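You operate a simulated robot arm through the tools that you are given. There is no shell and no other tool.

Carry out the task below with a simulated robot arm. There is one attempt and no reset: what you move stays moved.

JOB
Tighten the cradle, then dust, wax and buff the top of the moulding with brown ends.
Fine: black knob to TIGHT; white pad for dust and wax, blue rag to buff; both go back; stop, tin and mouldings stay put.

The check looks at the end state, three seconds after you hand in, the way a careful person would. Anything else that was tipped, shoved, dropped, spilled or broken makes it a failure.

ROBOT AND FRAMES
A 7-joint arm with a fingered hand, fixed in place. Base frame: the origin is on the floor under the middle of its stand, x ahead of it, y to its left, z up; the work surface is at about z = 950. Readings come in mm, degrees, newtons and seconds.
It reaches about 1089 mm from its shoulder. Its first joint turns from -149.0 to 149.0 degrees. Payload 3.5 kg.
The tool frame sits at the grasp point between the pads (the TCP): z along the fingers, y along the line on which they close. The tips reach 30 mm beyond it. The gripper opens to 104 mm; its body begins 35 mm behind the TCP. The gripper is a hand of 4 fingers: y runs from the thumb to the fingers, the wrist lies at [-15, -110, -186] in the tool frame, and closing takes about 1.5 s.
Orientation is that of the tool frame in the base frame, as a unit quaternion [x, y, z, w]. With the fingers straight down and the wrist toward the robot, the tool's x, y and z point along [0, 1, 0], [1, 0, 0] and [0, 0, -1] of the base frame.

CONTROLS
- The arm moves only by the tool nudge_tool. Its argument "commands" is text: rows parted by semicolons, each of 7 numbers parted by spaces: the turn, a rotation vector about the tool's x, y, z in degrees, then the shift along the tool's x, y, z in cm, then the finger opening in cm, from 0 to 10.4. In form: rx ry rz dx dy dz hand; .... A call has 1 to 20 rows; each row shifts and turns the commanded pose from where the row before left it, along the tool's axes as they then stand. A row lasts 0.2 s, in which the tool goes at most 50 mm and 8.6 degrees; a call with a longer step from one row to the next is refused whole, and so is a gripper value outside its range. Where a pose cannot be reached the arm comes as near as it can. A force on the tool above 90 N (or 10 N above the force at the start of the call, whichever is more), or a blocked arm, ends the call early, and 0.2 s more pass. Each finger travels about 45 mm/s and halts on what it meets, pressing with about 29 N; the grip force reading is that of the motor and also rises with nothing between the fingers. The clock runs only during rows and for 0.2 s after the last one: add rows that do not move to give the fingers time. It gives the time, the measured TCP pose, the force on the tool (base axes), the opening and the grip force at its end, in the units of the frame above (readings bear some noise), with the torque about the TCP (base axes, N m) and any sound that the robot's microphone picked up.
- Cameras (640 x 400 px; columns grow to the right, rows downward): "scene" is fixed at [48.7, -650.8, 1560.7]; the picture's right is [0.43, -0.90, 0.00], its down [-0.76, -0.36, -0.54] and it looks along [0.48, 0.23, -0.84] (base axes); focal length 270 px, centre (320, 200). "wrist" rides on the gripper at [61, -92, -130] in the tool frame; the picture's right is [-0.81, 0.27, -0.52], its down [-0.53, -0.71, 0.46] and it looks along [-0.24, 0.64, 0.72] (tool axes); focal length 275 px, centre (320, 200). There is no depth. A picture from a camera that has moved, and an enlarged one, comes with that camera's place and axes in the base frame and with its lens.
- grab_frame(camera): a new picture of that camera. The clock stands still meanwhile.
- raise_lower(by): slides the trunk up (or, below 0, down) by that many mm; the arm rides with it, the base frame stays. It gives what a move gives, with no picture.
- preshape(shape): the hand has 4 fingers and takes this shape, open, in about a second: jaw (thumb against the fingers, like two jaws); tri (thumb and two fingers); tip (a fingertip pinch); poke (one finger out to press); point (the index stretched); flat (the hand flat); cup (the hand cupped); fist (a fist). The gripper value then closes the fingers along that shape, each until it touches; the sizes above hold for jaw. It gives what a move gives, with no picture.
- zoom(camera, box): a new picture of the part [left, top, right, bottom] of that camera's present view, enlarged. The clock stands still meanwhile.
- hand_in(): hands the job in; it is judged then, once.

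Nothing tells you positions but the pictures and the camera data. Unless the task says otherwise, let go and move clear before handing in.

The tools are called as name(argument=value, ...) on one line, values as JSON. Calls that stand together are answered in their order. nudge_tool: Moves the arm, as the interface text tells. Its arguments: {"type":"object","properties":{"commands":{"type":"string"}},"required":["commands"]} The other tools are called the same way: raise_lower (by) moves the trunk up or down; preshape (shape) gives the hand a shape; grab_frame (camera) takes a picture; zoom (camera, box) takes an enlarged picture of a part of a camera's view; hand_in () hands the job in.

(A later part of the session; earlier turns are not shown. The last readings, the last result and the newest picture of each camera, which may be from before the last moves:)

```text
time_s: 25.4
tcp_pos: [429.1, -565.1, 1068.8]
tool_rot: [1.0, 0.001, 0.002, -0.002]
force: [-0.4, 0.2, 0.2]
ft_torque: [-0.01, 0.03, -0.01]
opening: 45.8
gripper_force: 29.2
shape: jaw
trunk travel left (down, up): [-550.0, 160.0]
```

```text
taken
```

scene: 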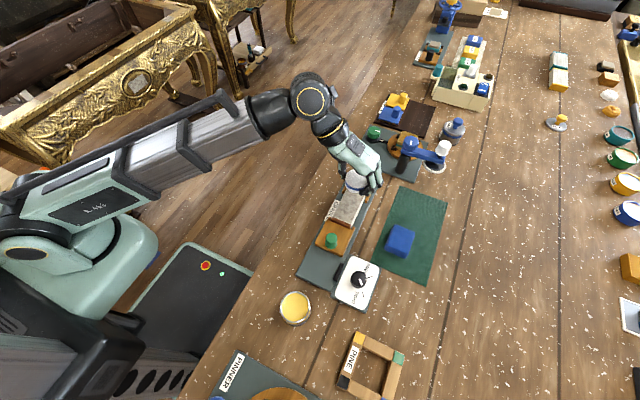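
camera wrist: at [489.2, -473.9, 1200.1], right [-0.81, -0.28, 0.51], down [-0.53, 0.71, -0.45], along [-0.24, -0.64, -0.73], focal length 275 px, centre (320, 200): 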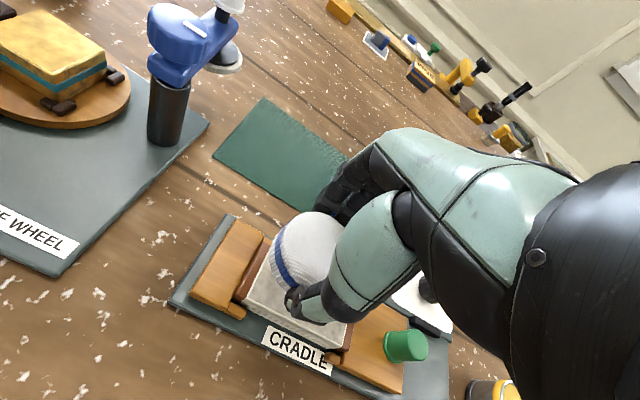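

The pad is above the far half of the moulding. I'll zoom in to see how the moulding sits relative to the cradle's jaws.

zoom(camera="wrist", box=[170, 200, 430, 400])

zoom(camera="scene", box=[300, 140, 400, 260])

```text
2.00 times, centred on (300, 300) of wrist
camera zoom: at [489.2, -473.9, 1200.1], right [-0.81, -0.28, 0.51], down [-0.53, 0.71, -0.45], along [-0.24, -0.64, -0.73], focal length 551 px, centre (360, 0)
```

zoom: 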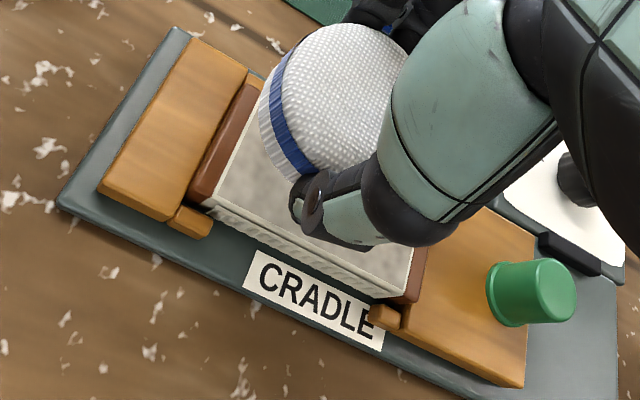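

```text
3.33 times, centred on (350, 200) of scene
camera zoom: at [48.7, -650.8, 1560.7], right [0.43, -0.9, 0.0], down [-0.76, -0.36, -0.54], along [0.48, 0.23, -0.84], focal length 901 px, centre (220, 200)
```

zoom: 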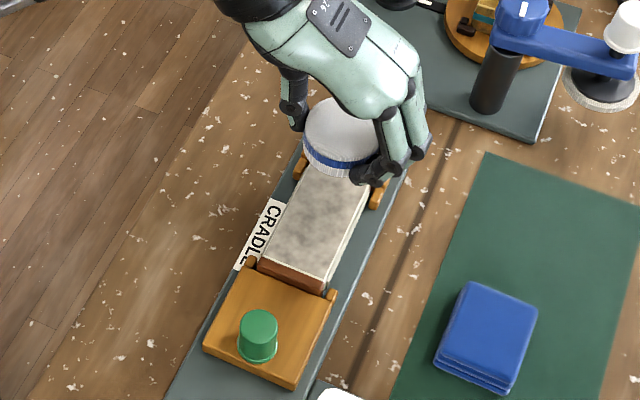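

I'll centre over the moulding and approach gently to find the contact height.

nudge_tool(commands="0 0 0 -1.4 0 1.5 4; 0 0 0 -1.4 0 1.5 4; 0 0 0 0 0 0.5 4; 0 0 0 0 0 0.4 4; 0 0 0 0 0 0.3 4; 0 0 0 0 0 0 4")

```text
time_s: 26.8
tcp_pos: [401.6, -563.5, 1028.6]
tool_rot: [1.0, 0.001, 0.001, -0.001]
force: [-0.1, 0.0, -0.1]
ft_torque: [0.01, 0.0, 0.01]
opening: 45.5
gripper_force: 29.0
shape: jaw
trunk travel left (down, up): [-550.0, 160.0]
```

nudge_tool(commands="0 0 0 0 0 0.3 4; 0 0 0 0 0 0.2 4; 0 0 0 0 0 0.2 4; 0 0 0 0 0 0 4")

zoom(camera="wrist", box=[170, 200, 430, 400])

```text
time_s: 27.8
tcp_pos: [401.3, -563.7, 1021.9]
tool_rot: [1.0, 0.001, 0.002, -0.002]
force: [-0.2, -0.1, 1.8]
ft_torque: [-0.07, 0.01, -0.01]
opening: 45.7
gripper_force: 29.2
shape: jaw
trunk travel left (down, up): [-550.0, 160.0]
```

```text
2.00 times, centred on (300, 300) of wrist
camera zoom: at [461.6, -472.4, 1152.3], right [-0.81, -0.28, 0.51], down [-0.53, 0.71, -0.46], along [-0.24, -0.64, -0.73], focal length 551 px, centre (360, 0)
```

zoom: 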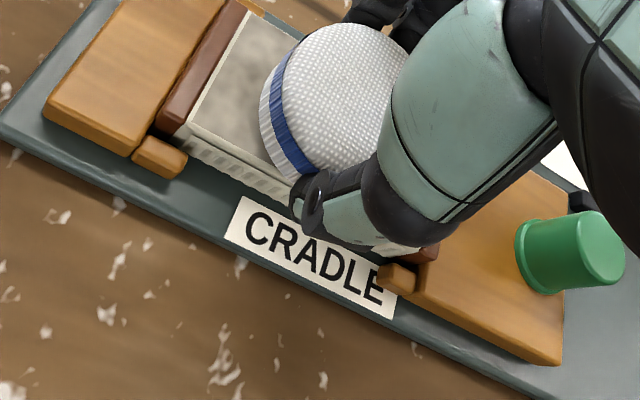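

Contact begins at TCP z ≈ 1022, so the moulding's top is at about 984. I'll press slightly more and read the force.

nudge_tool(commands="0 0 0 0 0.1 0.1 4; 0 0 0 0 0 0.1 4; 0 0 0 0 0 0 4")

```text
time_s: 28.6
tcp_pos: [401.3, -565.1, 1021.9]
tool_rot: [1.0, 0.0, 0.002, -0.001]
force: [0.0, 1.9, 15.0]
ft_torque: [0.0, -0.03, 0.01]
opening: 46.1
gripper_force: 28.9
shape: jaw
trunk travel left (down, up): [-550.0, 160.0]
```

A 15 N press is plenty. I'll do the first dusting strokes along the moulding at a slightly lighter pressure.

nudge_tool(commands="0 0 0 1 0 -0.05 4; 0 0 0 1 0 0 4; 0 0 0 1 0 0 4; 0 0 0 1 0 0 4; 0 0 0 -1 0 0 4; 0 0 0 -1 0 0 4; 0 0 0 -1 0 0 4; 0 0 0 -1 0 0 4; 0 0 0 -1 0 0 4; 0 0 0 -1 0 0 4; 0 0 0 -1 0 0 4; 0 0 0 -1 0 0 4; 0 0 0 -0.4 0 0 4; 0 0 0 0 0 0 4")

zoom(camera="scene", box=[300, 140, 400, 260])

grab_frame(camera="wrist")

```text
time_s: 31.6
tcp_pos: [357.1, -564.7, 1020.3]
tool_rot: [1.0, 0.001, 0.002, -0.001]
force: [6.6, -0.4, 13.8]
ft_torque: [-0.01, -0.17, 0.0]
opening: 46.6
gripper_force: 28.6
shape: jaw
trunk travel left (down, up): [-550.0, 160.0]
```

```text
3.33 times, centred on (350, 200) of scene
camera zoom: at [48.7, -650.8, 1560.7], right [0.43, -0.9, 0.0], down [-0.76, -0.36, -0.54], along [0.48, 0.23, -0.84], focal length 901 px, centre (220, 200)
```

zoom: 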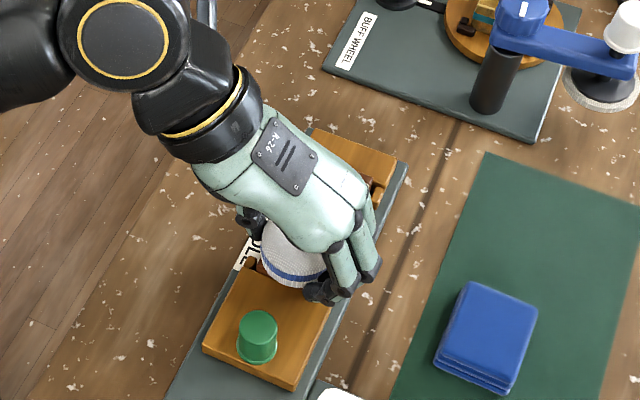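

```text
taken
camera wrist: at [417.6, -473.3, 1150.9], right [-0.81, -0.28, 0.51], down [-0.53, 0.71, -0.46], along [-0.24, -0.64, -0.73], focal length 275 px, centre (320, 200)
```

wrist: 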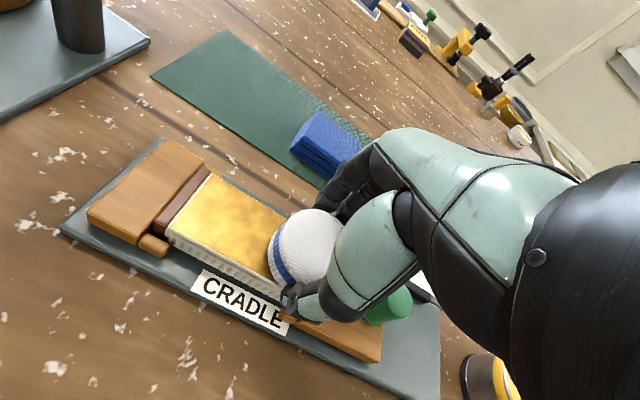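

The stroke works: the dust comes away to reveal gold. I'll zoom in for the coverage.

zoom(camera="wrist", box=[130, 140, 330, 340])

```text
2.00 times, centred on (230, 240) of wrist
camera zoom: at [417.6, -473.3, 1150.9], right [-0.81, -0.28, 0.51], down [-0.53, 0.71, -0.46], along [-0.24, -0.64, -0.73], focal length 551 px, centre (500, 120)
```

zoom: 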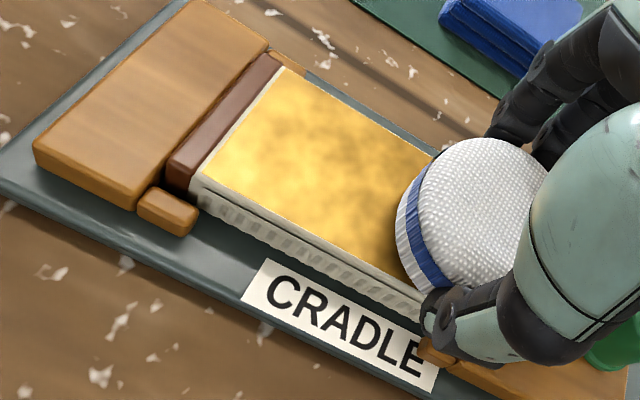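

Gold shows, with some mottling left. I'll run offset lanes to cover both edges fully.

nudge_tool(commands="0 0 0 0 -0.8 -0.05 4; 0 0 0 1.1 0 0 4; 0 0 0 1.1 0 0 4; 0 0 0 1.1 0 0 4; 0 0 0 1.1 0 0 4; 0 0 0 1.1 0 0 4; 0 0 0 1.1 0 0 4; 0 0 0 1.1 0 0 4; 0 0 0 1.1 0 0 4; 0 0 0 0 1.6 0 4; 0 0 0 -1.1 0 0 4; 0 0 0 -1.1 0 0 4; 0 0 0 -1.1 0 0 4; 0 0 0 -1.1 0 0 4; 0 0 0 -1.1 0 0 4; 0 0 0 -1.1 0 0 4; 0 0 0 -1.1 0 0 4; 0 0 0 -1.1 0 0 4; 0 0 0 0 -0.8 0 4")

zoom(camera="wrist", box=[130, 140, 330, 340])

```text
time_s: 35.6
tcp_pos: [358.1, -566.8, 1020.8]
tool_rot: [1.0, 0.001, 0.002, -0.002]
force: [-0.5, -1.1, 3.3]
ft_torque: [-0.1, 0.02, 0.01]
opening: 45.9
gripper_force: 29.0
shape: jaw
trunk travel left (down, up): [-550.0, 160.0]
```

```text
2.00 times, centred on (230, 240) of wrist
camera zoom: at [417.1, -474.5, 1151.2], right [-0.81, -0.28, 0.51], down [-0.53, 0.71, -0.45], along [-0.24, -0.64, -0.73], focal length 551 px, centre (500, 120)
```

zoom: 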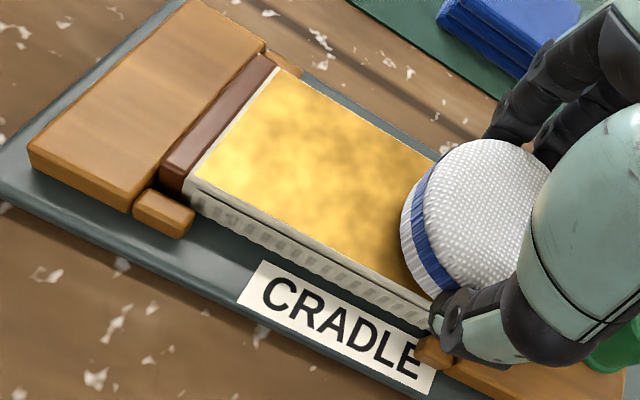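

The top looks evenly gold now. I'll lift off and inspect the whole surface, including the near end.

nudge_tool(commands="0 0 0 0 0 -1 4; 0 0 0 0 0 -2 4; 0 0 0 0 0 -3 4; 0 0 0 0 -4 -3 4; 0 0 0 0 -4 0 4; 0 0 0 0 0 0 4")

zoom(camera="scene", box=[290, 160, 400, 260])

grab_frame(camera="wrist")

```text
time_s: 37.0
tcp_pos: [357.7, -484.0, 1111.6]
tool_rot: [1.0, 0.001, 0.001, -0.001]
force: [0.5, -0.2, -0.1]
ft_torque: [-0.01, 0.01, -0.01]
opening: 45.7
gripper_force: 29.2
shape: jaw
trunk travel left (down, up): [-550.0, 160.0]
```

```text
4.00 times, centred on (345, 210) of scene
camera zoom: at [48.7, -650.8, 1560.7], right [0.43, -0.9, 0.0], down [-0.76, -0.36, -0.54], along [0.48, 0.23, -0.84], focal length 1081 px, centre (220, 160)
```

zoom: 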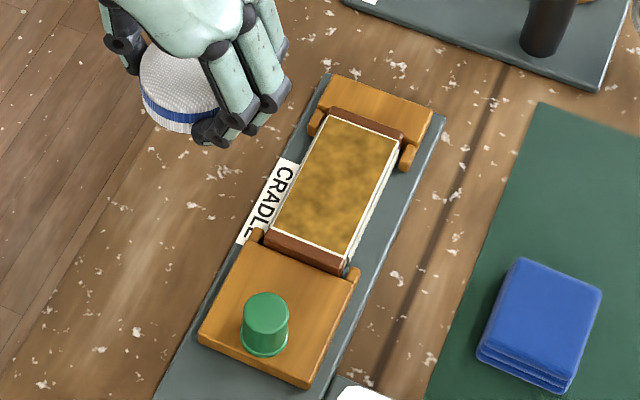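

```text
taken
camera wrist: at [418.1, -393.3, 1242.2], right [-0.81, -0.28, 0.51], down [-0.53, 0.71, -0.45], along [-0.24, -0.64, -0.73], focal length 275 px, centre (320, 200)
```

wrist: 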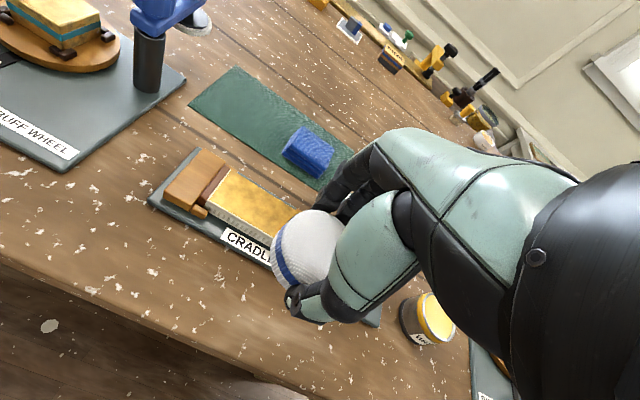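

The whole top is dusted and the cradle hasn't moved. Now the wax: I'll zoom in on the tin to fix its position and rim height.

zoom(camera="wrist", box=[380, 270, 480, 370])

zoom(camera="scene", box=[265, 275, 325, 335])

grab_frame(camera="scene")

```text
4.00 times, centred on (430, 320) of wrist
camera zoom: at [418.1, -393.3, 1242.2], right [-0.81, -0.28, 0.51], down [-0.53, 0.71, -0.45], along [-0.24, -0.64, -0.73], focal length 1101 px, centre (-120, -280)
```

zoom: 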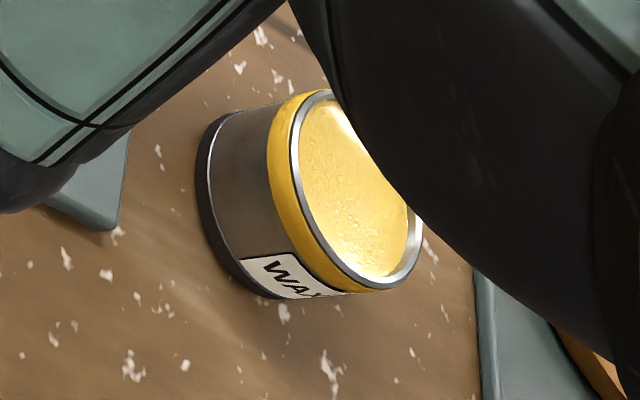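

```text
6.67 times, centred on (295, 305) of scene
camera zoom: at [48.7, -650.8, 1560.7], right [0.43, -0.9, 0.0], down [-0.76, -0.36, -0.54], along [0.48, 0.23, -0.84], focal length 1802 px, centre (487, -500)
```

zoom: 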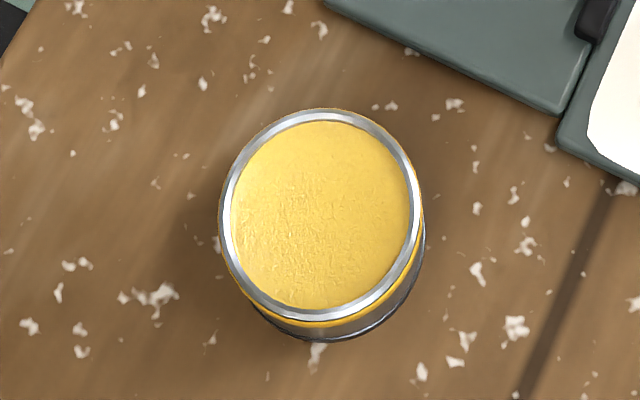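

```text
taken
```

scene: 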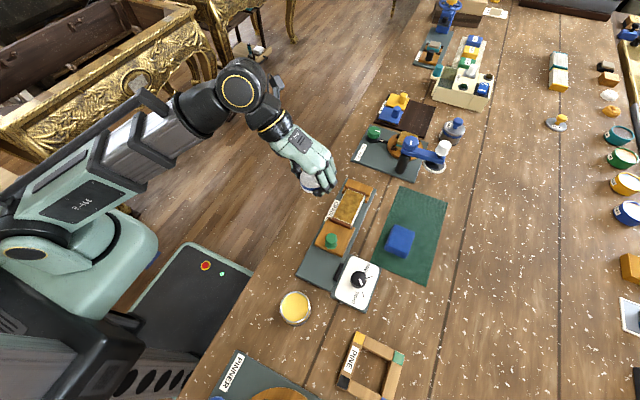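

The tin's rim looks to be centred near (125, -559) with its top at about 991. I'll carry the pad there at height, in two stages, watching for arm contact.

nudge_tool(commands="0 0 0 -2.92 0.94 0.2 4; 0 0 0 -2.92 0.94 0.2 4; 0 0 0 -2.92 0.94 0.2 4; 0 0 0 -2.92 0.94 0.2 4; 0 0 0 0 0 0 4")

grab_frame(camera="scene")

```text
time_s: 38.2
tcp_pos: [241.1, -523.8, 1102.1]
tool_rot: [1.0, 0.001, 0.001, -0.001]
force: [-0.2, 0.6, 0.3]
ft_torque: [0.01, -0.01, 0.0]
opening: 45.7
gripper_force: 29.2
shape: jaw
trunk travel left (down, up): [-550.0, 160.0]
```

```text
taken
```

scene: 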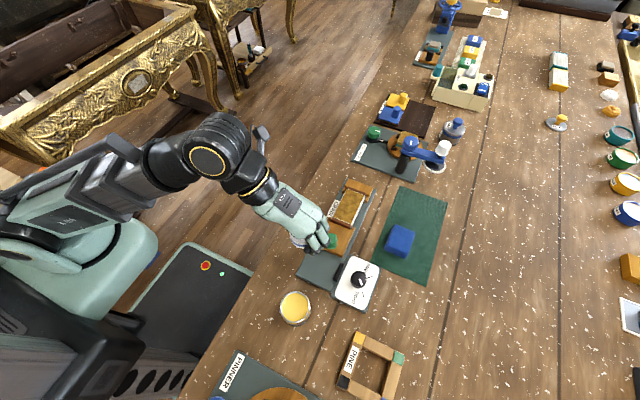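

No contact so far. I'll continue to above the tin, staying high.

nudge_tool(commands="0 0 0 -2.9 0.88 0.2 4; 0 0 0 -2.9 0.88 0.2 4; 0 0 0 -2.9 0.88 0.2 4; 0 0 0 -2.9 0.88 0.2 4; 0 0 0 0 0 0 4; 0 0 0 0 0 0 4")

grab_frame(camera="scene")

grab_frame(camera="wrist")

```text
time_s: 39.6
tcp_pos: [125.8, -558.4, 1095.3]
tool_rot: [1.0, 0.001, 0.002, -0.003]
force: [-1.1, -0.1, 0.7]
ft_torque: [0.05, 0.03, 0.01]
opening: 45.7
gripper_force: 28.8
shape: jaw
trunk travel left (down, up): [-550.0, 160.0]
```

```text
taken
```

scene: 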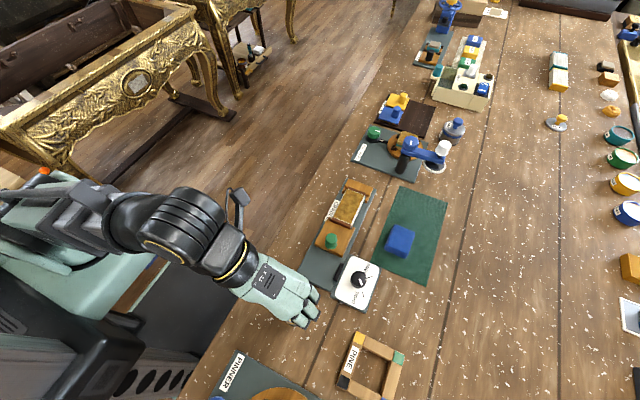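

```text
taken
camera wrist: at [186.1, -466.5, 1225.7], right [-0.81, -0.28, 0.51], down [-0.53, 0.71, -0.45], along [-0.24, -0.64, -0.73], focal length 275 px, centre (320, 200)
```

wrist: 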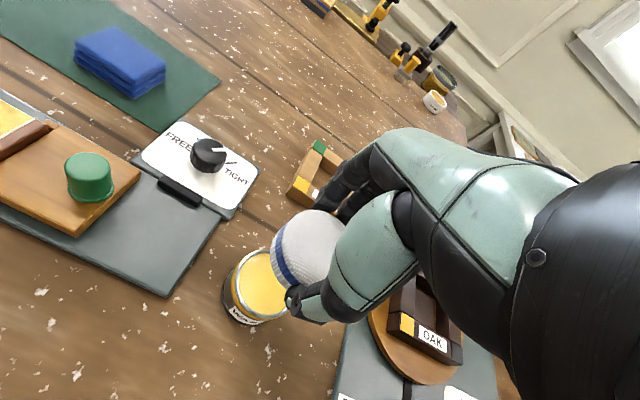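

I'm above the tin with no contact. I'll zoom in to refine its centre relative to the pad.

zoom(camera="wrist", box=[210, 200, 350, 340])

```text
2.86 times, centred on (280, 270) of wrist
camera zoom: at [186.1, -466.5, 1225.7], right [-0.81, -0.28, 0.51], down [-0.53, 0.71, -0.45], along [-0.24, -0.64, -0.73], focal length 786 px, centre (434, 0)
```

zoom: 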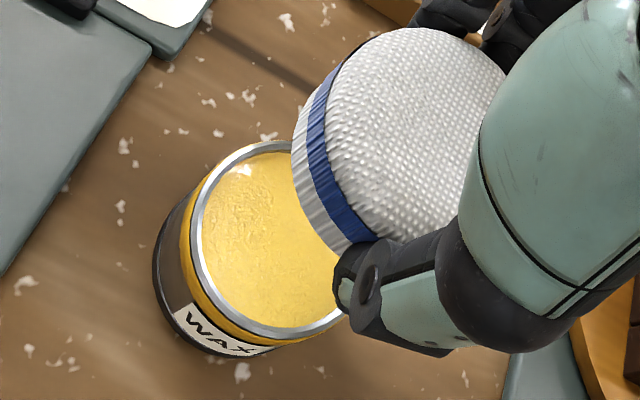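

The tin centre and the pad line up within about 1 mm. I'll lower slowly onto the wax.

nudge_tool(commands="0 0 0 -0.08 0.03 2 4; 0 0 0 0 0 2 4; 0 0 0 0 0 1.2 4; 0 0 0 0 0 0.6 4; 0 0 0 0 0 0 4; 0 0 0 0 0 0 4")

zoom(camera="wrist", box=[210, 200, 350, 340])

```text
time_s: 41.0
tcp_pos: [124.2, -558.6, 1036.9]
tool_rot: [1.0, 0.001, 0.002, -0.002]
force: [-0.3, -0.3, 0.3]
ft_torque: [-0.02, 0.04, -0.01]
opening: 46.1
gripper_force: 29.1
shape: jaw
trunk travel left (down, up): [-550.0, 160.0]
```

```text
2.86 times, centred on (280, 270) of wrist
camera zoom: at [184.5, -467.4, 1167.2], right [-0.81, -0.28, 0.51], down [-0.53, 0.71, -0.45], along [-0.24, -0.64, -0.73], focal length 786 px, centre (434, 0)
```

zoom: 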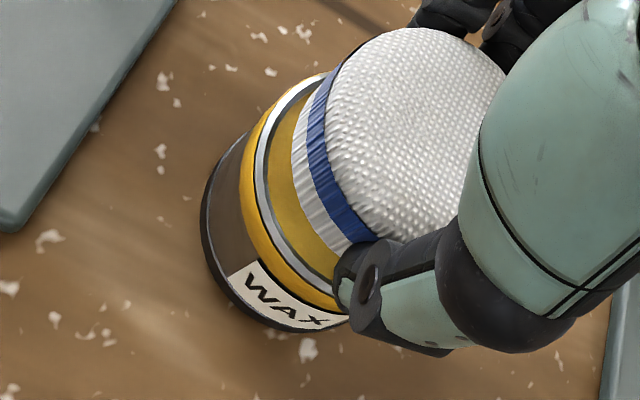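

The pad looks concentric with the tin. I'll continue down in millimetre steps.

nudge_tool(commands="0 0 0 0.08 0 0.3 4; 0 0 0 0 0 0.3 4; 0 0 0 0 0 0.2 4; 0 0 0 0 0 0 4")

zoom(camera="wrist", box=[210, 200, 350, 340])

```text
time_s: 42.0
tcp_pos: [124.6, -558.4, 1030.3]
tool_rot: [1.0, 0.0, 0.002, 0.001]
force: [3.3, -2.5, 38.2]
ft_torque: [-0.14, -0.08, 0.03]
opening: 47.4
gripper_force: 28.8
shape: jaw
trunk travel left (down, up): [-550.0, 160.0]
```

```text
2.86 times, centred on (280, 270) of wrist
camera zoom: at [184.7, -466.0, 1160.7], right [-0.81, -0.28, 0.51], down [-0.53, 0.71, -0.46], along [-0.24, -0.65, -0.72], focal length 786 px, centre (434, 0)
```

zoom: 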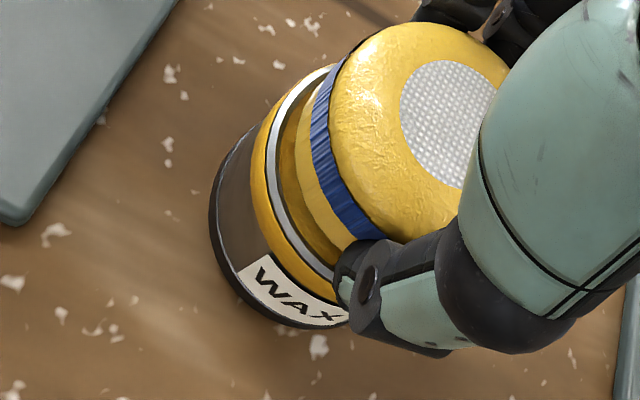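

The pad has turned yellow: it is loaded with wax. The press reached 38 N, so I'll lift straight up and check the tin hasn't moved.

nudge_tool(commands="0 0 0 0 0 -0.4 4; 0 0 0 0 0 -0.6 4; 0 0 0 0 0 -1 4; 0 0 0 0 0 -2 4; 0 0 0 0 0 -3 4; 0 0 0 0 0 0 4")

grab_frame(camera="wrist")

zoom(camera="wrist", box=[210, 180, 370, 350])

```text
time_s: 43.4
tcp_pos: [124.4, -561.3, 1097.3]
tool_rot: [1.0, 0.001, 0.002, -0.002]
force: [-0.3, -1.1, 0.2]
ft_torque: [-0.01, -0.03, -0.01]
opening: 46.2
gripper_force: 28.9
shape: jaw
trunk travel left (down, up): [-550.0, 160.0]
```

```text
taken
camera wrist: at [184.6, -469.3, 1227.6], right [-0.81, -0.28, 0.51], down [-0.53, 0.71, -0.45], along [-0.24, -0.64, -0.73], focal length 275 px, centre (320, 200)
```

wrist: 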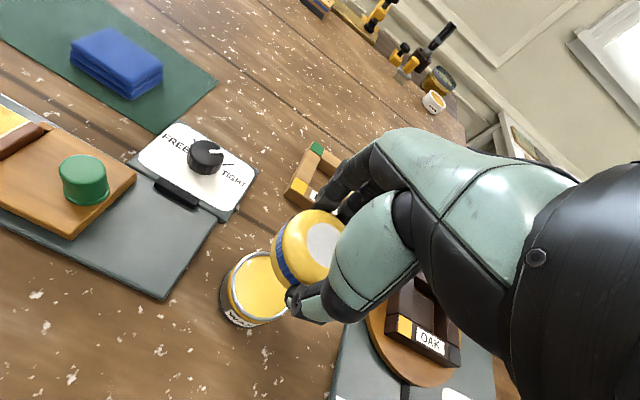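

```text
2.35 times, centred on (290, 265) of wrist
camera zoom: at [184.6, -469.3, 1227.6], right [-0.81, -0.28, 0.51], down [-0.53, 0.71, -0.45], along [-0.24, -0.64, -0.73], focal length 648 px, centre (391, 47)
```

zoom: 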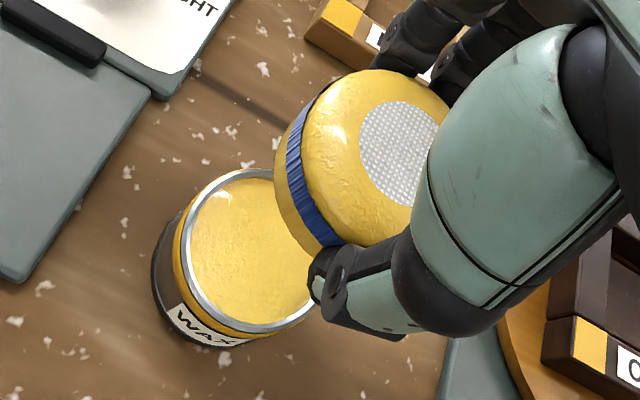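

The tin looks undisturbed. I'll carry the waxed pad back over the moulding and check the tin from the scene camera.

nudge_tool(commands="0 0 0 3.95 0.06 0 4; 0 0 0 3.95 0.06 0 4; 0 0 0 3.95 0.06 0 4; 0 0 0 3.95 0.06 0 4; 0 0 0 3.95 0.06 0 4; 0 0 0 3.95 0.06 0 4; 0 0 0 3.6 0.04 0 4; 0 0 0 0 0 0 4; 0 0 0 0 0 0 4")

zoom(camera="scene", box=[265, 275, 325, 335])

grab_frame(camera="wrist")

```text
time_s: 45.4
tcp_pos: [397.7, -563.5, 1098.1]
tool_rot: [1.0, 0.001, 0.001, -0.002]
force: [-0.1, 0.2, -0.5]
ft_torque: [-0.03, 0.01, 0.02]
opening: 45.9
gripper_force: 29.7
shape: jaw
trunk travel left (down, up): [-550.0, 160.0]
```

```text
6.67 times, centred on (295, 305) of scene
camera zoom: at [48.7, -650.8, 1560.7], right [0.43, -0.9, 0.0], down [-0.76, -0.36, -0.54], along [0.48, 0.23, -0.84], focal length 1802 px, centre (487, -500)
```

zoom: 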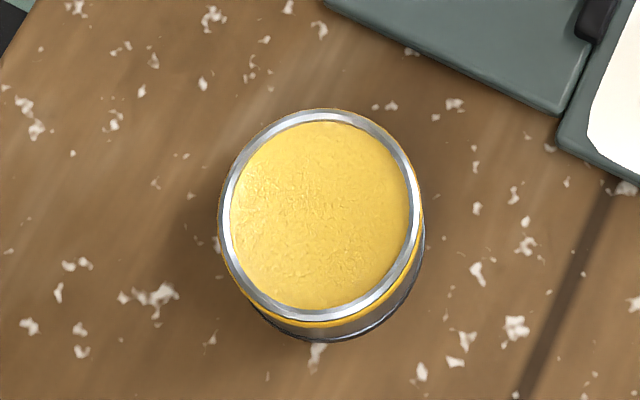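

```text
taken
camera wrist: at [458.2, -471.6, 1228.8], right [-0.81, -0.28, 0.51], down [-0.53, 0.71, -0.45], along [-0.24, -0.64, -0.73], focal length 275 px, centre (320, 200)
```

wrist: 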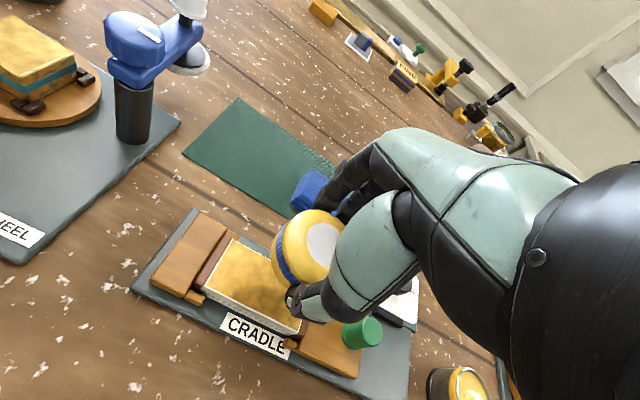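

The tin is exactly where it was. Now I'll lower the waxed pad gently onto the moulding.

nudge_tool(commands="0 0 0 0 0.15 2.5 4; 0 0 0 0 0 2.5 4; 0 0 0 0 0 1.2 4; 0 0 0 0 0 0.7 4; 0 0 0 0 0 0.3 4; 0 0 0 0 0 0 4; 0 0 0 0 0 0 4")

```text
time_s: 47.0
tcp_pos: [398.0, -564.5, 1025.2]
tool_rot: [1.0, 0.001, 0.003, -0.001]
force: [0.3, -0.3, -0.3]
ft_torque: [-0.01, 0.04, 0.0]
opening: 45.9
gripper_force: 29.6
shape: jaw
trunk travel left (down, up): [-550.0, 160.0]
```

nudge_tool(commands="0 0 0 0 0 0.2 4; 0 0 0 0 0.05 0.15 4; 0 0 0 0 0 0.1 4; 0 0 0 0 0 0 4")

```text
time_s: 48.0
tcp_pos: [397.5, -564.8, 1021.6]
tool_rot: [1.0, 0.001, 0.001, -0.001]
force: [-0.1, 0.6, -0.8]
ft_torque: [-0.02, -0.03, 0.02]
opening: 46.2
gripper_force: 28.7
shape: jaw
trunk travel left (down, up): [-550.0, 160.0]
```

nudge_tool(commands="0 0 0 0 0.05 0.1 4; 0 0 0 0 0 0.1 4; 0 0 0 0 0 0 4")

```text
time_s: 48.8
tcp_pos: [398.2, -564.6, 1020.4]
tool_rot: [1.0, 0.002, 0.001, -0.001]
force: [-0.6, -1.6, 5.4]
ft_torque: [-0.12, 0.03, -0.03]
opening: 46.2
gripper_force: 28.4
shape: jaw
trunk travel left (down, up): [-550.0, 160.0]
```

Contact at about 5 N. I'll add a little pressure and apply the wax in overlapping lanes.

nudge_tool(commands="0 0 0 0 0.05 0.07 4; 0 0 0 1.1 0 0 4; 0 0 0 1.1 0 0 4; 0 0 0 1.1 0 0 4; 0 0 0 1.1 0 0 4; 0 0 0 0 0.05 0 4; 0 0 0 -1.1 0 0 4; 0 0 0 -1.1 0 0 4; 0 0 0 -1.1 0 0 4; 0 0 0 -1.1 0 0 4; 0 0 0 -1.1 0 0 4; 0 0 0 -1.1 0 0 4; 0 0 0 -1.1 0 0 4; 0 0 0 -1.1 0 0 4; 0 0 0 0 0 0 4")

zoom(camera="wrist", box=[130, 140, 330, 340])

```text
time_s: 52.0
tcp_pos: [353.0, -565.5, 1019.6]
tool_rot: [1.0, 0.001, 0.001, -0.002]
force: [0.9, 0.8, 6.8]
ft_torque: [-0.04, -0.02, -0.01]
opening: 46.5
gripper_force: 28.8
shape: jaw
trunk travel left (down, up): [-550.0, 160.0]
```

```text
2.00 times, centred on (230, 240) of wrist
camera zoom: at [413.0, -473.6, 1150.6], right [-0.81, -0.28, 0.51], down [-0.53, 0.71, -0.45], along [-0.24, -0.64, -0.73], focal length 551 px, centre (500, 120)
```

zoom: 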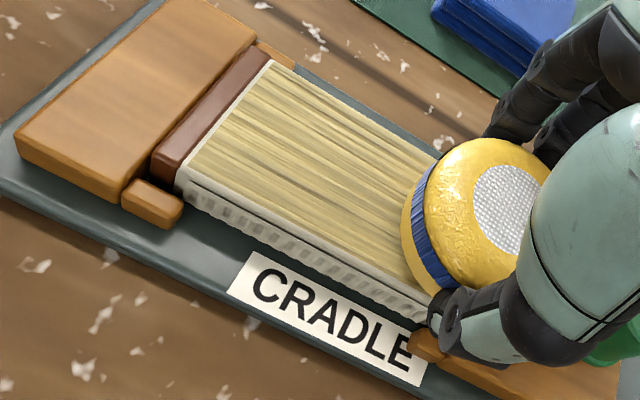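

A streaky wax layer is going on. I'll run the two edge lanes as well, then lift and inspect.

nudge_tool(commands="0 0 0 0 -0.8 0 4; 0 0 0 1.1 0 0 4; 0 0 0 1.1 0 0 4; 0 0 0 1.1 0 0 4; 0 0 0 1.1 0 0 4; 0 0 0 1.1 0 0 4; 0 0 0 1.1 0 0 4; 0 0 0 1.1 0 0 4; 0 0 0 1.2 0 0 4; 0 0 0 0 1.6 0 4; 0 0 0 -1.1 0 0 4; 0 0 0 -1.1 0 0 4; 0 0 0 -1.1 0 0 4; 0 0 0 -1.1 0 0 4; 0 0 0 -1.1 0 0 4; 0 0 0 -1.1 0 0 4; 0 0 0 -1.1 0 0 4; 0 0 0 -1.1 0 0 4; 0 0 0 0 -0.8 0 4")

nudge_tool(commands="0 0 0 0 0 -1 4; 0 0 0 0 0 -2 4; 0 0 0 0 0 -3 4; 0 0 0 0 -4 -3 4; 0 0 0 0 -4 0 4; 0 0 0 0 0 0 4")

zoom(camera="scene", box=[290, 160, 400, 260])

zoom(camera="wrist", box=[140, 130, 340, 330])

```text
time_s: 56.0
tcp_pos: [354.0, -565.9, 1020.2]
tool_rot: [1.0, -0.001, 0.002, -0.001]
force: [-0.4, -2.9, 8.4]
ft_torque: [-0.11, -0.02, 0.02]
opening: 45.9
gripper_force: 29.1
shape: jaw
trunk travel left (down, up): [-550.0, 160.0]
```

```text
time_s: 57.4
tcp_pos: [353.7, -487.2, 1109.6]
tool_rot: [1.0, 0.0, 0.001, -0.002]
force: [-0.9, -0.4, -0.7]
ft_torque: [0.0, 0.03, 0.03]
opening: 45.7
gripper_force: 29.4
shape: jaw
trunk travel left (down, up): [-550.0, 160.0]
```

```text
4.00 times, centred on (345, 210) of scene
camera zoom: at [48.7, -650.8, 1560.7], right [0.43, -0.9, 0.0], down [-0.76, -0.36, -0.54], along [0.48, 0.23, -0.84], focal length 1081 px, centre (220, 160)
```

zoom: 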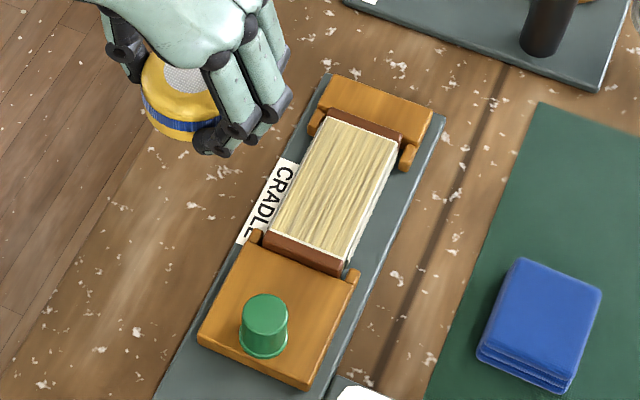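

```text
2.00 times, centred on (240, 230) of wrist
camera zoom: at [414.5, -395.9, 1240.1], right [-0.81, -0.28, 0.51], down [-0.53, 0.71, -0.45], along [-0.24, -0.64, -0.73], focal length 551 px, centre (480, 140)
```

zoom: 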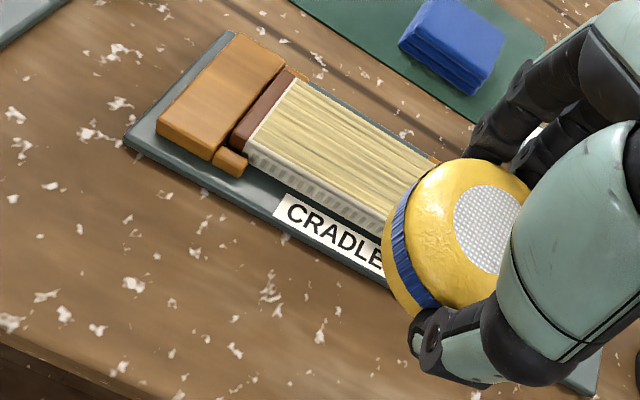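

The wax covers the whole top evenly. Now I'll return the pad to its original spot on the mat.

nudge_tool(commands="0 0 0 2.29 3.71 0 4; 0 0 0 2.29 3.71 0 4; 0 0 0 2.29 3.71 0 4; 0 0 0 2.29 3.71 0 4; 0 0 0 2.29 3.71 0 4; 0 0 0 2.29 3.71 0 4; 0 0 0 0 0 2 4; 0 0 0 0 0 3 4; 0 0 0 0 0 3 4; 0 0 0 0 0 2 4; 0 0 0 0 0 1 4; 0 0 0 0 0 0 4; 0 0 0 0 0 0 4")

grab_frame(camera="wrist")

```text
time_s: 60.2
tcp_pos: [493.2, -708.3, 999.5]
tool_rot: [1.0, 0.0, 0.001, -0.002]
force: [0.6, -0.4, -0.4]
ft_torque: [-0.02, 0.02, 0.02]
opening: 45.6
gripper_force: 28.9
shape: jaw
trunk travel left (down, up): [-550.0, 160.0]
```

```text
taken
camera wrist: at [553.7, -617.0, 1129.0], right [-0.81, -0.28, 0.51], down [-0.53, 0.71, -0.45], along [-0.24, -0.64, -0.73], focal length 275 px, centre (320, 200)
```

wrist: 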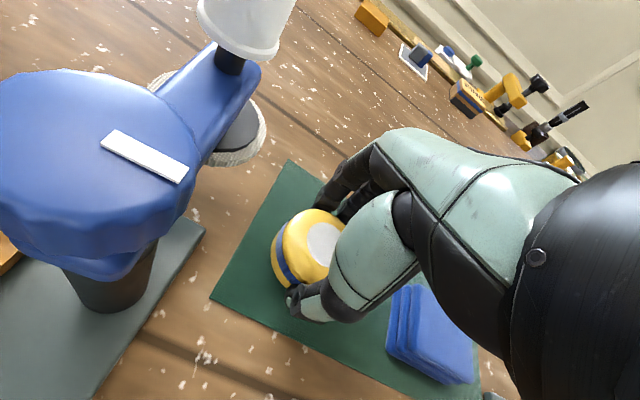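

I'm just above the mat at the original place. I'll lower the last centimetre gently.

nudge_tool(commands="0 0 0 -0.2 0.1 0.4 4; 0 0 0 0 0 0.3 4; 0 0 0 0 0 0.2 4; 0 0 0 0 0 0.1 4; 0 0 0 0 0 0 4")

```text
time_s: 61.4
tcp_pos: [492.4, -710.6, 988.3]
tool_rot: [1.0, 0.001, 0.002, -0.002]
force: [0.3, -0.4, -0.3]
ft_torque: [-0.01, 0.0, -0.05]
opening: 45.7
gripper_force: 29.2
shape: jaw
trunk travel left (down, up): [-550.0, 160.0]
```

nudge_tool(commands="0 0 0 -0.1 0 0.1 4; 0 0 0 0 0 0.1 4; 0 0 0 0 0 0 4")

```text
time_s: 62.2
tcp_pos: [489.5, -709.2, 987.9]
tool_rot: [1.0, 0.001, 0.002, -0.001]
force: [2.1, -0.8, 8.9]
ft_torque: [-0.08, -0.01, 0.01]
opening: 45.7
gripper_force: 29.3
shape: jaw
trunk travel left (down, up): [-550.0, 160.0]
```

The pad is resting on the mat. I'll ease off the pressure and open slowly, then rise straight up.

nudge_tool(commands="0 0 0 0 0 -0.1 4; 0 0 0 0 0 0 5; 0 0 0 0 0 0 6; 0 0 0 0 0 0 7; 0 0 0 0 0 0 8; 0 0 0 0 0 0 9; 0 0 0 0 0 0 9; 0 0 0 0 0 -1 9; 0 0 0 0 0 -2 9; 0 0 0 0 0 -3 9; 0 0 0 0 0 -4 9; 0 0 0 0 0 -2 9; 0 0 0 0 0 0 9")

grab_frame(camera="wrist")

zoom(camera="scene", box=[375, 180, 435, 260])

```text
time_s: 65.0
tcp_pos: [489.8, -709.4, 1107.3]
tool_rot: [1.0, 0.002, 0.002, -0.001]
force: [-0.2, 0.0, -0.5]
ft_torque: [-0.03, 0.01, -0.02]
opening: 89.7
gripper_force: 0.0
shape: jaw
trunk travel left (down, up): [-550.0, 160.0]
```

```text
taken
camera wrist: at [549.7, -618.8, 1238.2], right [-0.81, -0.28, 0.51], down [-0.53, 0.71, -0.45], along [-0.24, -0.64, -0.73], focal length 275 px, centre (320, 200)
```

wrist: 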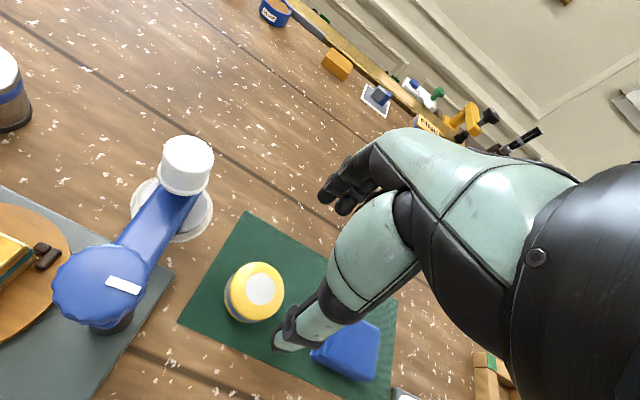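

```text
5.00 times, centred on (405, 220) of scene
camera zoom: at [48.7, -650.8, 1560.7], right [0.43, -0.9, 0.0], down [-0.76, -0.36, -0.54], along [0.48, 0.23, -0.84], focal length 1351 px, centre (-105, 100)
```

zoom: 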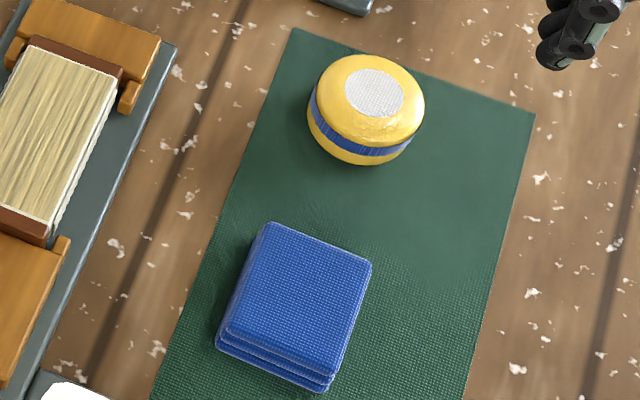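

The pad is back on its spot. Next is the blue rag, at about x 339–400, y -735 to -683; I'll move above it and refine.

nudge_tool(commands="0 0 0 -3 0 0 10; 0 0 0 -3 0 0 10; 0 0 0 -3 0 0 10; 0 0 0 -3 0 0 10; 0 0 0 0 0 0 10; 0 0 0 0 0 0 10")

grab_frame(camera="wrist")

zoom(camera="wrist", box=[190, 220, 330, 360])

```text
time_s: 66.4
tcp_pos: [369.3, -711.3, 1106.3]
tool_rot: [1.0, 0.001, 0.002, -0.001]
force: [0.1, 0.7, -0.7]
ft_torque: [-0.01, 0.01, -0.01]
opening: 99.6
gripper_force: 0.0
shape: jaw
trunk travel left (down, up): [-550.0, 160.0]
```

```text
taken
camera wrist: at [428.7, -620.1, 1237.5], right [-0.81, -0.28, 0.51], down [-0.53, 0.71, -0.45], along [-0.24, -0.64, -0.73], focal length 275 px, centre (320, 200)
```

wrist: 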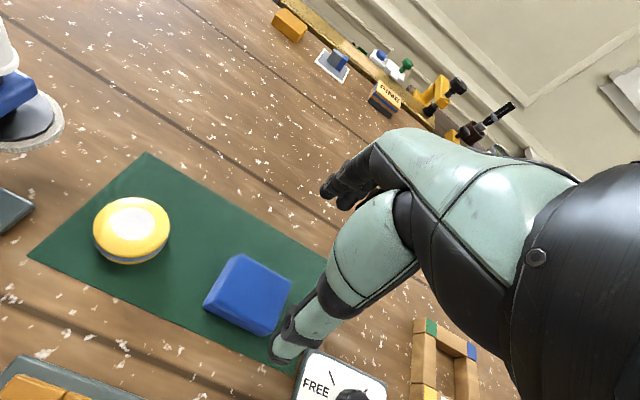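

```text
2.86 times, centred on (260, 290) of wrist
camera zoom: at [428.7, -620.1, 1237.5], right [-0.81, -0.28, 0.51], down [-0.53, 0.71, -0.45], along [-0.24, -0.64, -0.73], focal length 786 px, centre (491, -57)
```

zoom: 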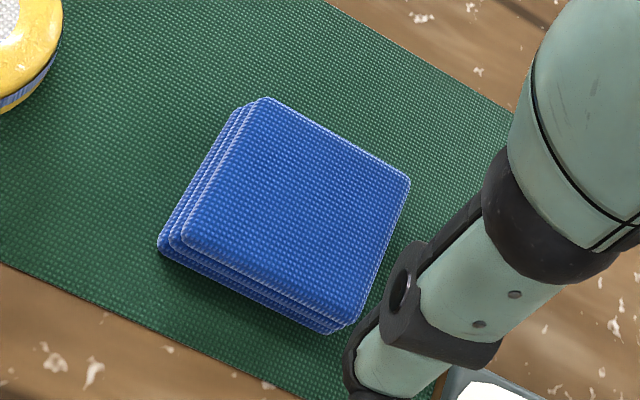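

The rag is confirmed at centre (369, -708.5), about 60 × 53 mm with its top at about 973. I'll lower to grip its upper part.

nudge_tool(commands="0 0 0 0 -0.28 3 9.5; 0 0 0 0 0 3 9.5; 0 0 0 0 0 3 9.5; 0 0 0 0 0 1.5 9.5; 0 0 0 0 0 0.8 9.5; 0 0 0 0 0 0.4 9.5; 0 0 0 0 0 0 9.5; 0 0 0 0 0 0 9.5")

zoom(camera="wrist", box=[210, 150, 410, 370])

zoom(camera="scene", box=[350, 190, 450, 290])

```text
time_s: 68.2
tcp_pos: [370.7, -707.9, 990.8]
tool_rot: [1.0, 0.001, 0.002, -0.002]
force: [0.4, 0.2, -0.1]
ft_torque: [0.01, 0.01, -0.02]
opening: 94.9
gripper_force: 0.0
shape: jaw
trunk travel left (down, up): [-550.0, 160.0]
```

```text
1.82 times, centred on (310, 260) of wrist
camera zoom: at [430.6, -615.9, 1121.1], right [-0.81, -0.28, 0.51], down [-0.53, 0.71, -0.45], along [-0.24, -0.64, -0.73], focal length 500 px, centre (338, 91)
```

zoom: 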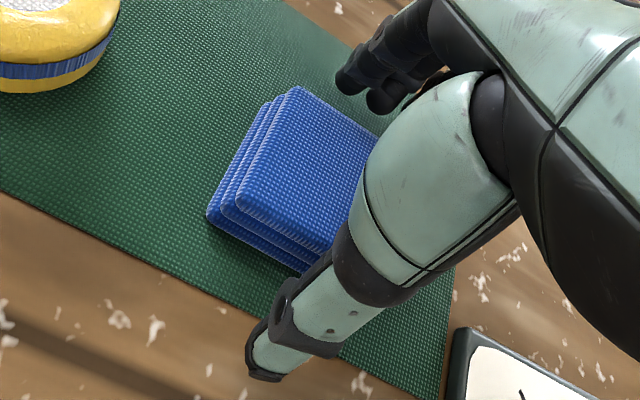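

```text
4.00 times, centred on (400, 240) of scene
camera zoom: at [48.7, -650.8, 1560.7], right [0.43, -0.9, 0.0], down [-0.76, -0.36, -0.54], along [0.48, 0.23, -0.84], focal length 1081 px, centre (0, 40)
```

zoom: 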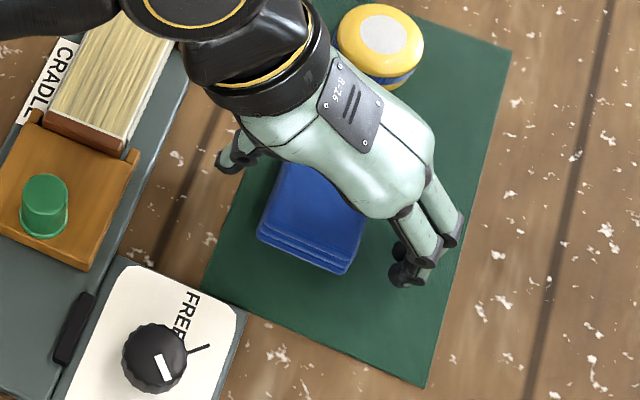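

The rag is centred between the fingers. I'll lower 4 mm more and close.

nudge_tool(commands="0 0 0 -0.1 0.05 0.4 9; 0 0 0 0 0 0 8; 0 0 0 0 0 0 7; 0 0 0 0 0 0 6; 0 0 0 0 0 0 5; 0 0 0 0 0 0 4; 0 0 0 0 0 0 3.8; 0 0 0 0 0 0 3.8; 0 0 0 0 0 0 3.8; 0 0 0 0 0 0 3.8")

zoom(camera="wrist", box=[210, 150, 410, 370])

zoom(camera="scene", box=[350, 190, 450, 290])

```text
time_s: 70.4
tcp_pos: [370.7, -708.2, 987.0]
tool_rot: [1.0, 0.001, 0.002, -0.002]
force: [1.5, 0.1, 0.0]
ft_torque: [0.0, -0.03, 0.0]
opening: 50.1
gripper_force: 28.7
shape: jaw
trunk travel left (down, up): [-550.0, 160.0]
```

```text
1.82 times, centred on (310, 260) of wrist
camera zoom: at [429.0, -616.3, 1116.9], right [-0.81, -0.28, 0.51], down [-0.53, 0.71, -0.45], along [-0.24, -0.64, -0.73], focal length 500 px, centre (338, 91)
```

zoom: 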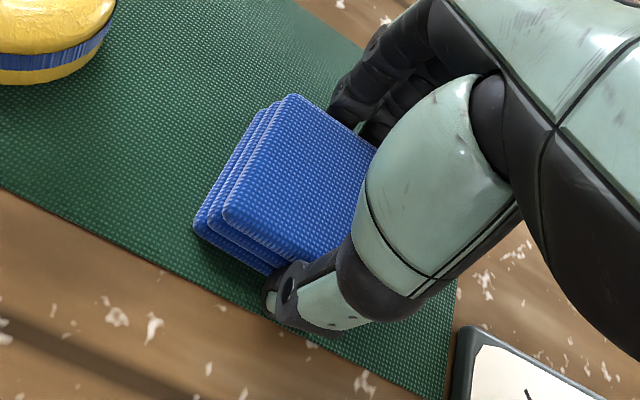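

```text
4.00 times, centred on (400, 240) of scene
camera zoom: at [48.7, -650.8, 1560.7], right [0.43, -0.9, 0.0], down [-0.76, -0.36, -0.54], along [0.48, 0.23, -0.84], focal length 1081 px, centre (0, 40)
```

zoom: 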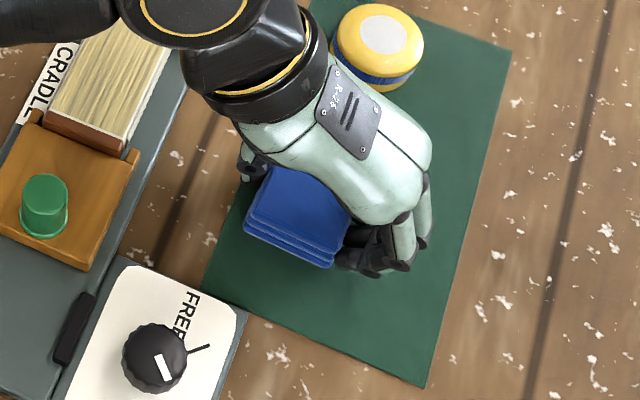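

The rag is gripped, having shifted about 6 mm toward the thumb as the fingers closed. I'll lift and measure its offset in the hand.

nudge_tool(commands="0 0 0 0 0 -0.5 3.8; 0 0 0 0 0 -1 3.8; 0 0 0 0 0 -2 3.8; 0 0 0 0 0 -3 3.8; 0 0 0 0 0 -3 3.8; 0 0 0 0 0 0 3.8")

zoom(camera="wrist", box=[210, 150, 410, 370])

zoom(camera="scene", box=[340, 170, 440, 270])

```text
time_s: 71.8
tcp_pos: [367.9, -707.9, 1079.8]
tool_rot: [1.0, 0.002, 0.002, -0.002]
force: [1.1, -0.2, -0.2]
ft_torque: [0.03, 0.0, 0.0]
opening: 49.8
gripper_force: 29.2
shape: jaw
trunk travel left (down, up): [-550.0, 160.0]
```

```text
1.82 times, centred on (310, 260) of wrist
camera zoom: at [428.4, -617.0, 1210.7], right [-0.81, -0.28, 0.51], down [-0.53, 0.71, -0.45], along [-0.24, -0.64, -0.73], focal length 500 px, centre (338, 91)
```

zoom: 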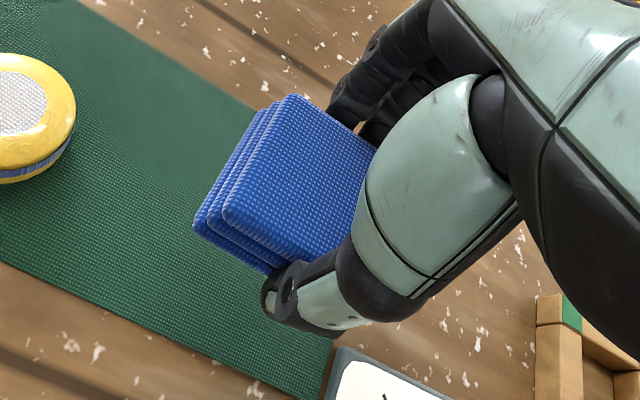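

```text
4.00 times, centred on (390, 220) of scene
camera zoom: at [48.7, -650.8, 1560.7], right [0.43, -0.9, 0.0], down [-0.76, -0.36, -0.54], along [0.48, 0.23, -0.84], focal length 1081 px, centre (40, 120)
```

zoom: 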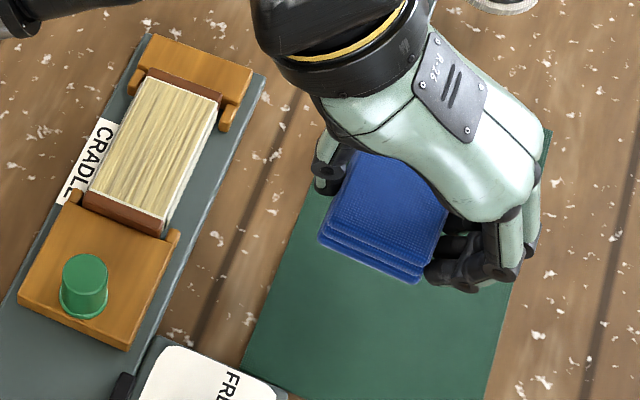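

The rag is held firmly, with its underside about 35 mm below the TCP. I'll carry it over the moulding and lower to just above the surface.

nudge_tool(commands="0 0 0 0.75 -3.4 0 3.8; 0 0 0 0.75 -3.4 0 3.8; 0 0 0 0.75 -3.4 0 3.8; 0 0 0 0.75 -3.4 0 3.8; 0 0 0 0 0 2 3.8; 0 0 0 0 0 2 3.8; 0 0 0 0 0 1 3.8; 0 0 0 0 0 0 3.8; 0 0 0 0 0 0 3.8")

grab_frame(camera="wrist")

zoom(camera="scene", box=[290, 150, 410, 260])

```text
time_s: 73.8
tcp_pos: [396.4, -572.6, 1032.3]
tool_rot: [1.0, 0.001, 0.001, -0.002]
force: [0.4, -0.1, -0.2]
ft_torque: [0.01, 0.01, -0.02]
opening: 49.7
gripper_force: 29.6
shape: jaw
trunk travel left (down, up): [-550.0, 160.0]
```

```text
taken
camera wrist: at [457.1, -480.8, 1162.8], right [-0.81, -0.28, 0.51], down [-0.53, 0.71, -0.45], along [-0.24, -0.64, -0.73], focal length 275 px, centre (320, 200)
```

wrist: 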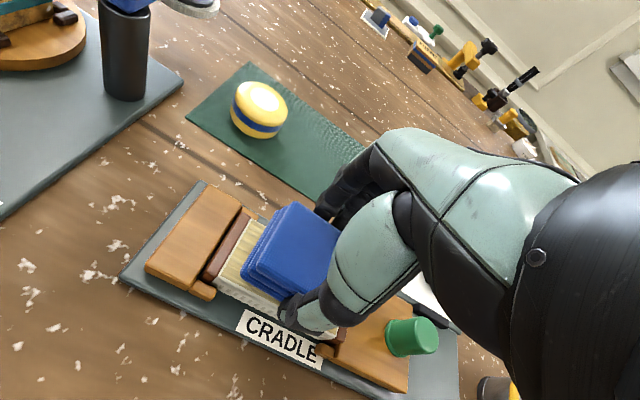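

```text
3.64 times, centred on (350, 205) of scene
camera zoom: at [48.7, -650.8, 1560.7], right [0.43, -0.9, 0.0], down [-0.76, -0.36, -0.54], along [0.48, 0.23, -0.84], focal length 983 px, centre (211, 182)
```

zoom: 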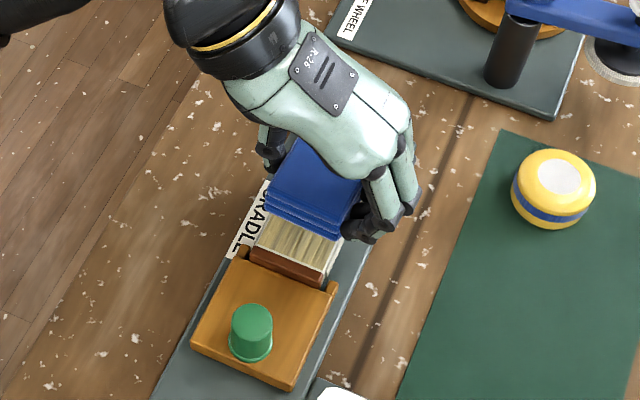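

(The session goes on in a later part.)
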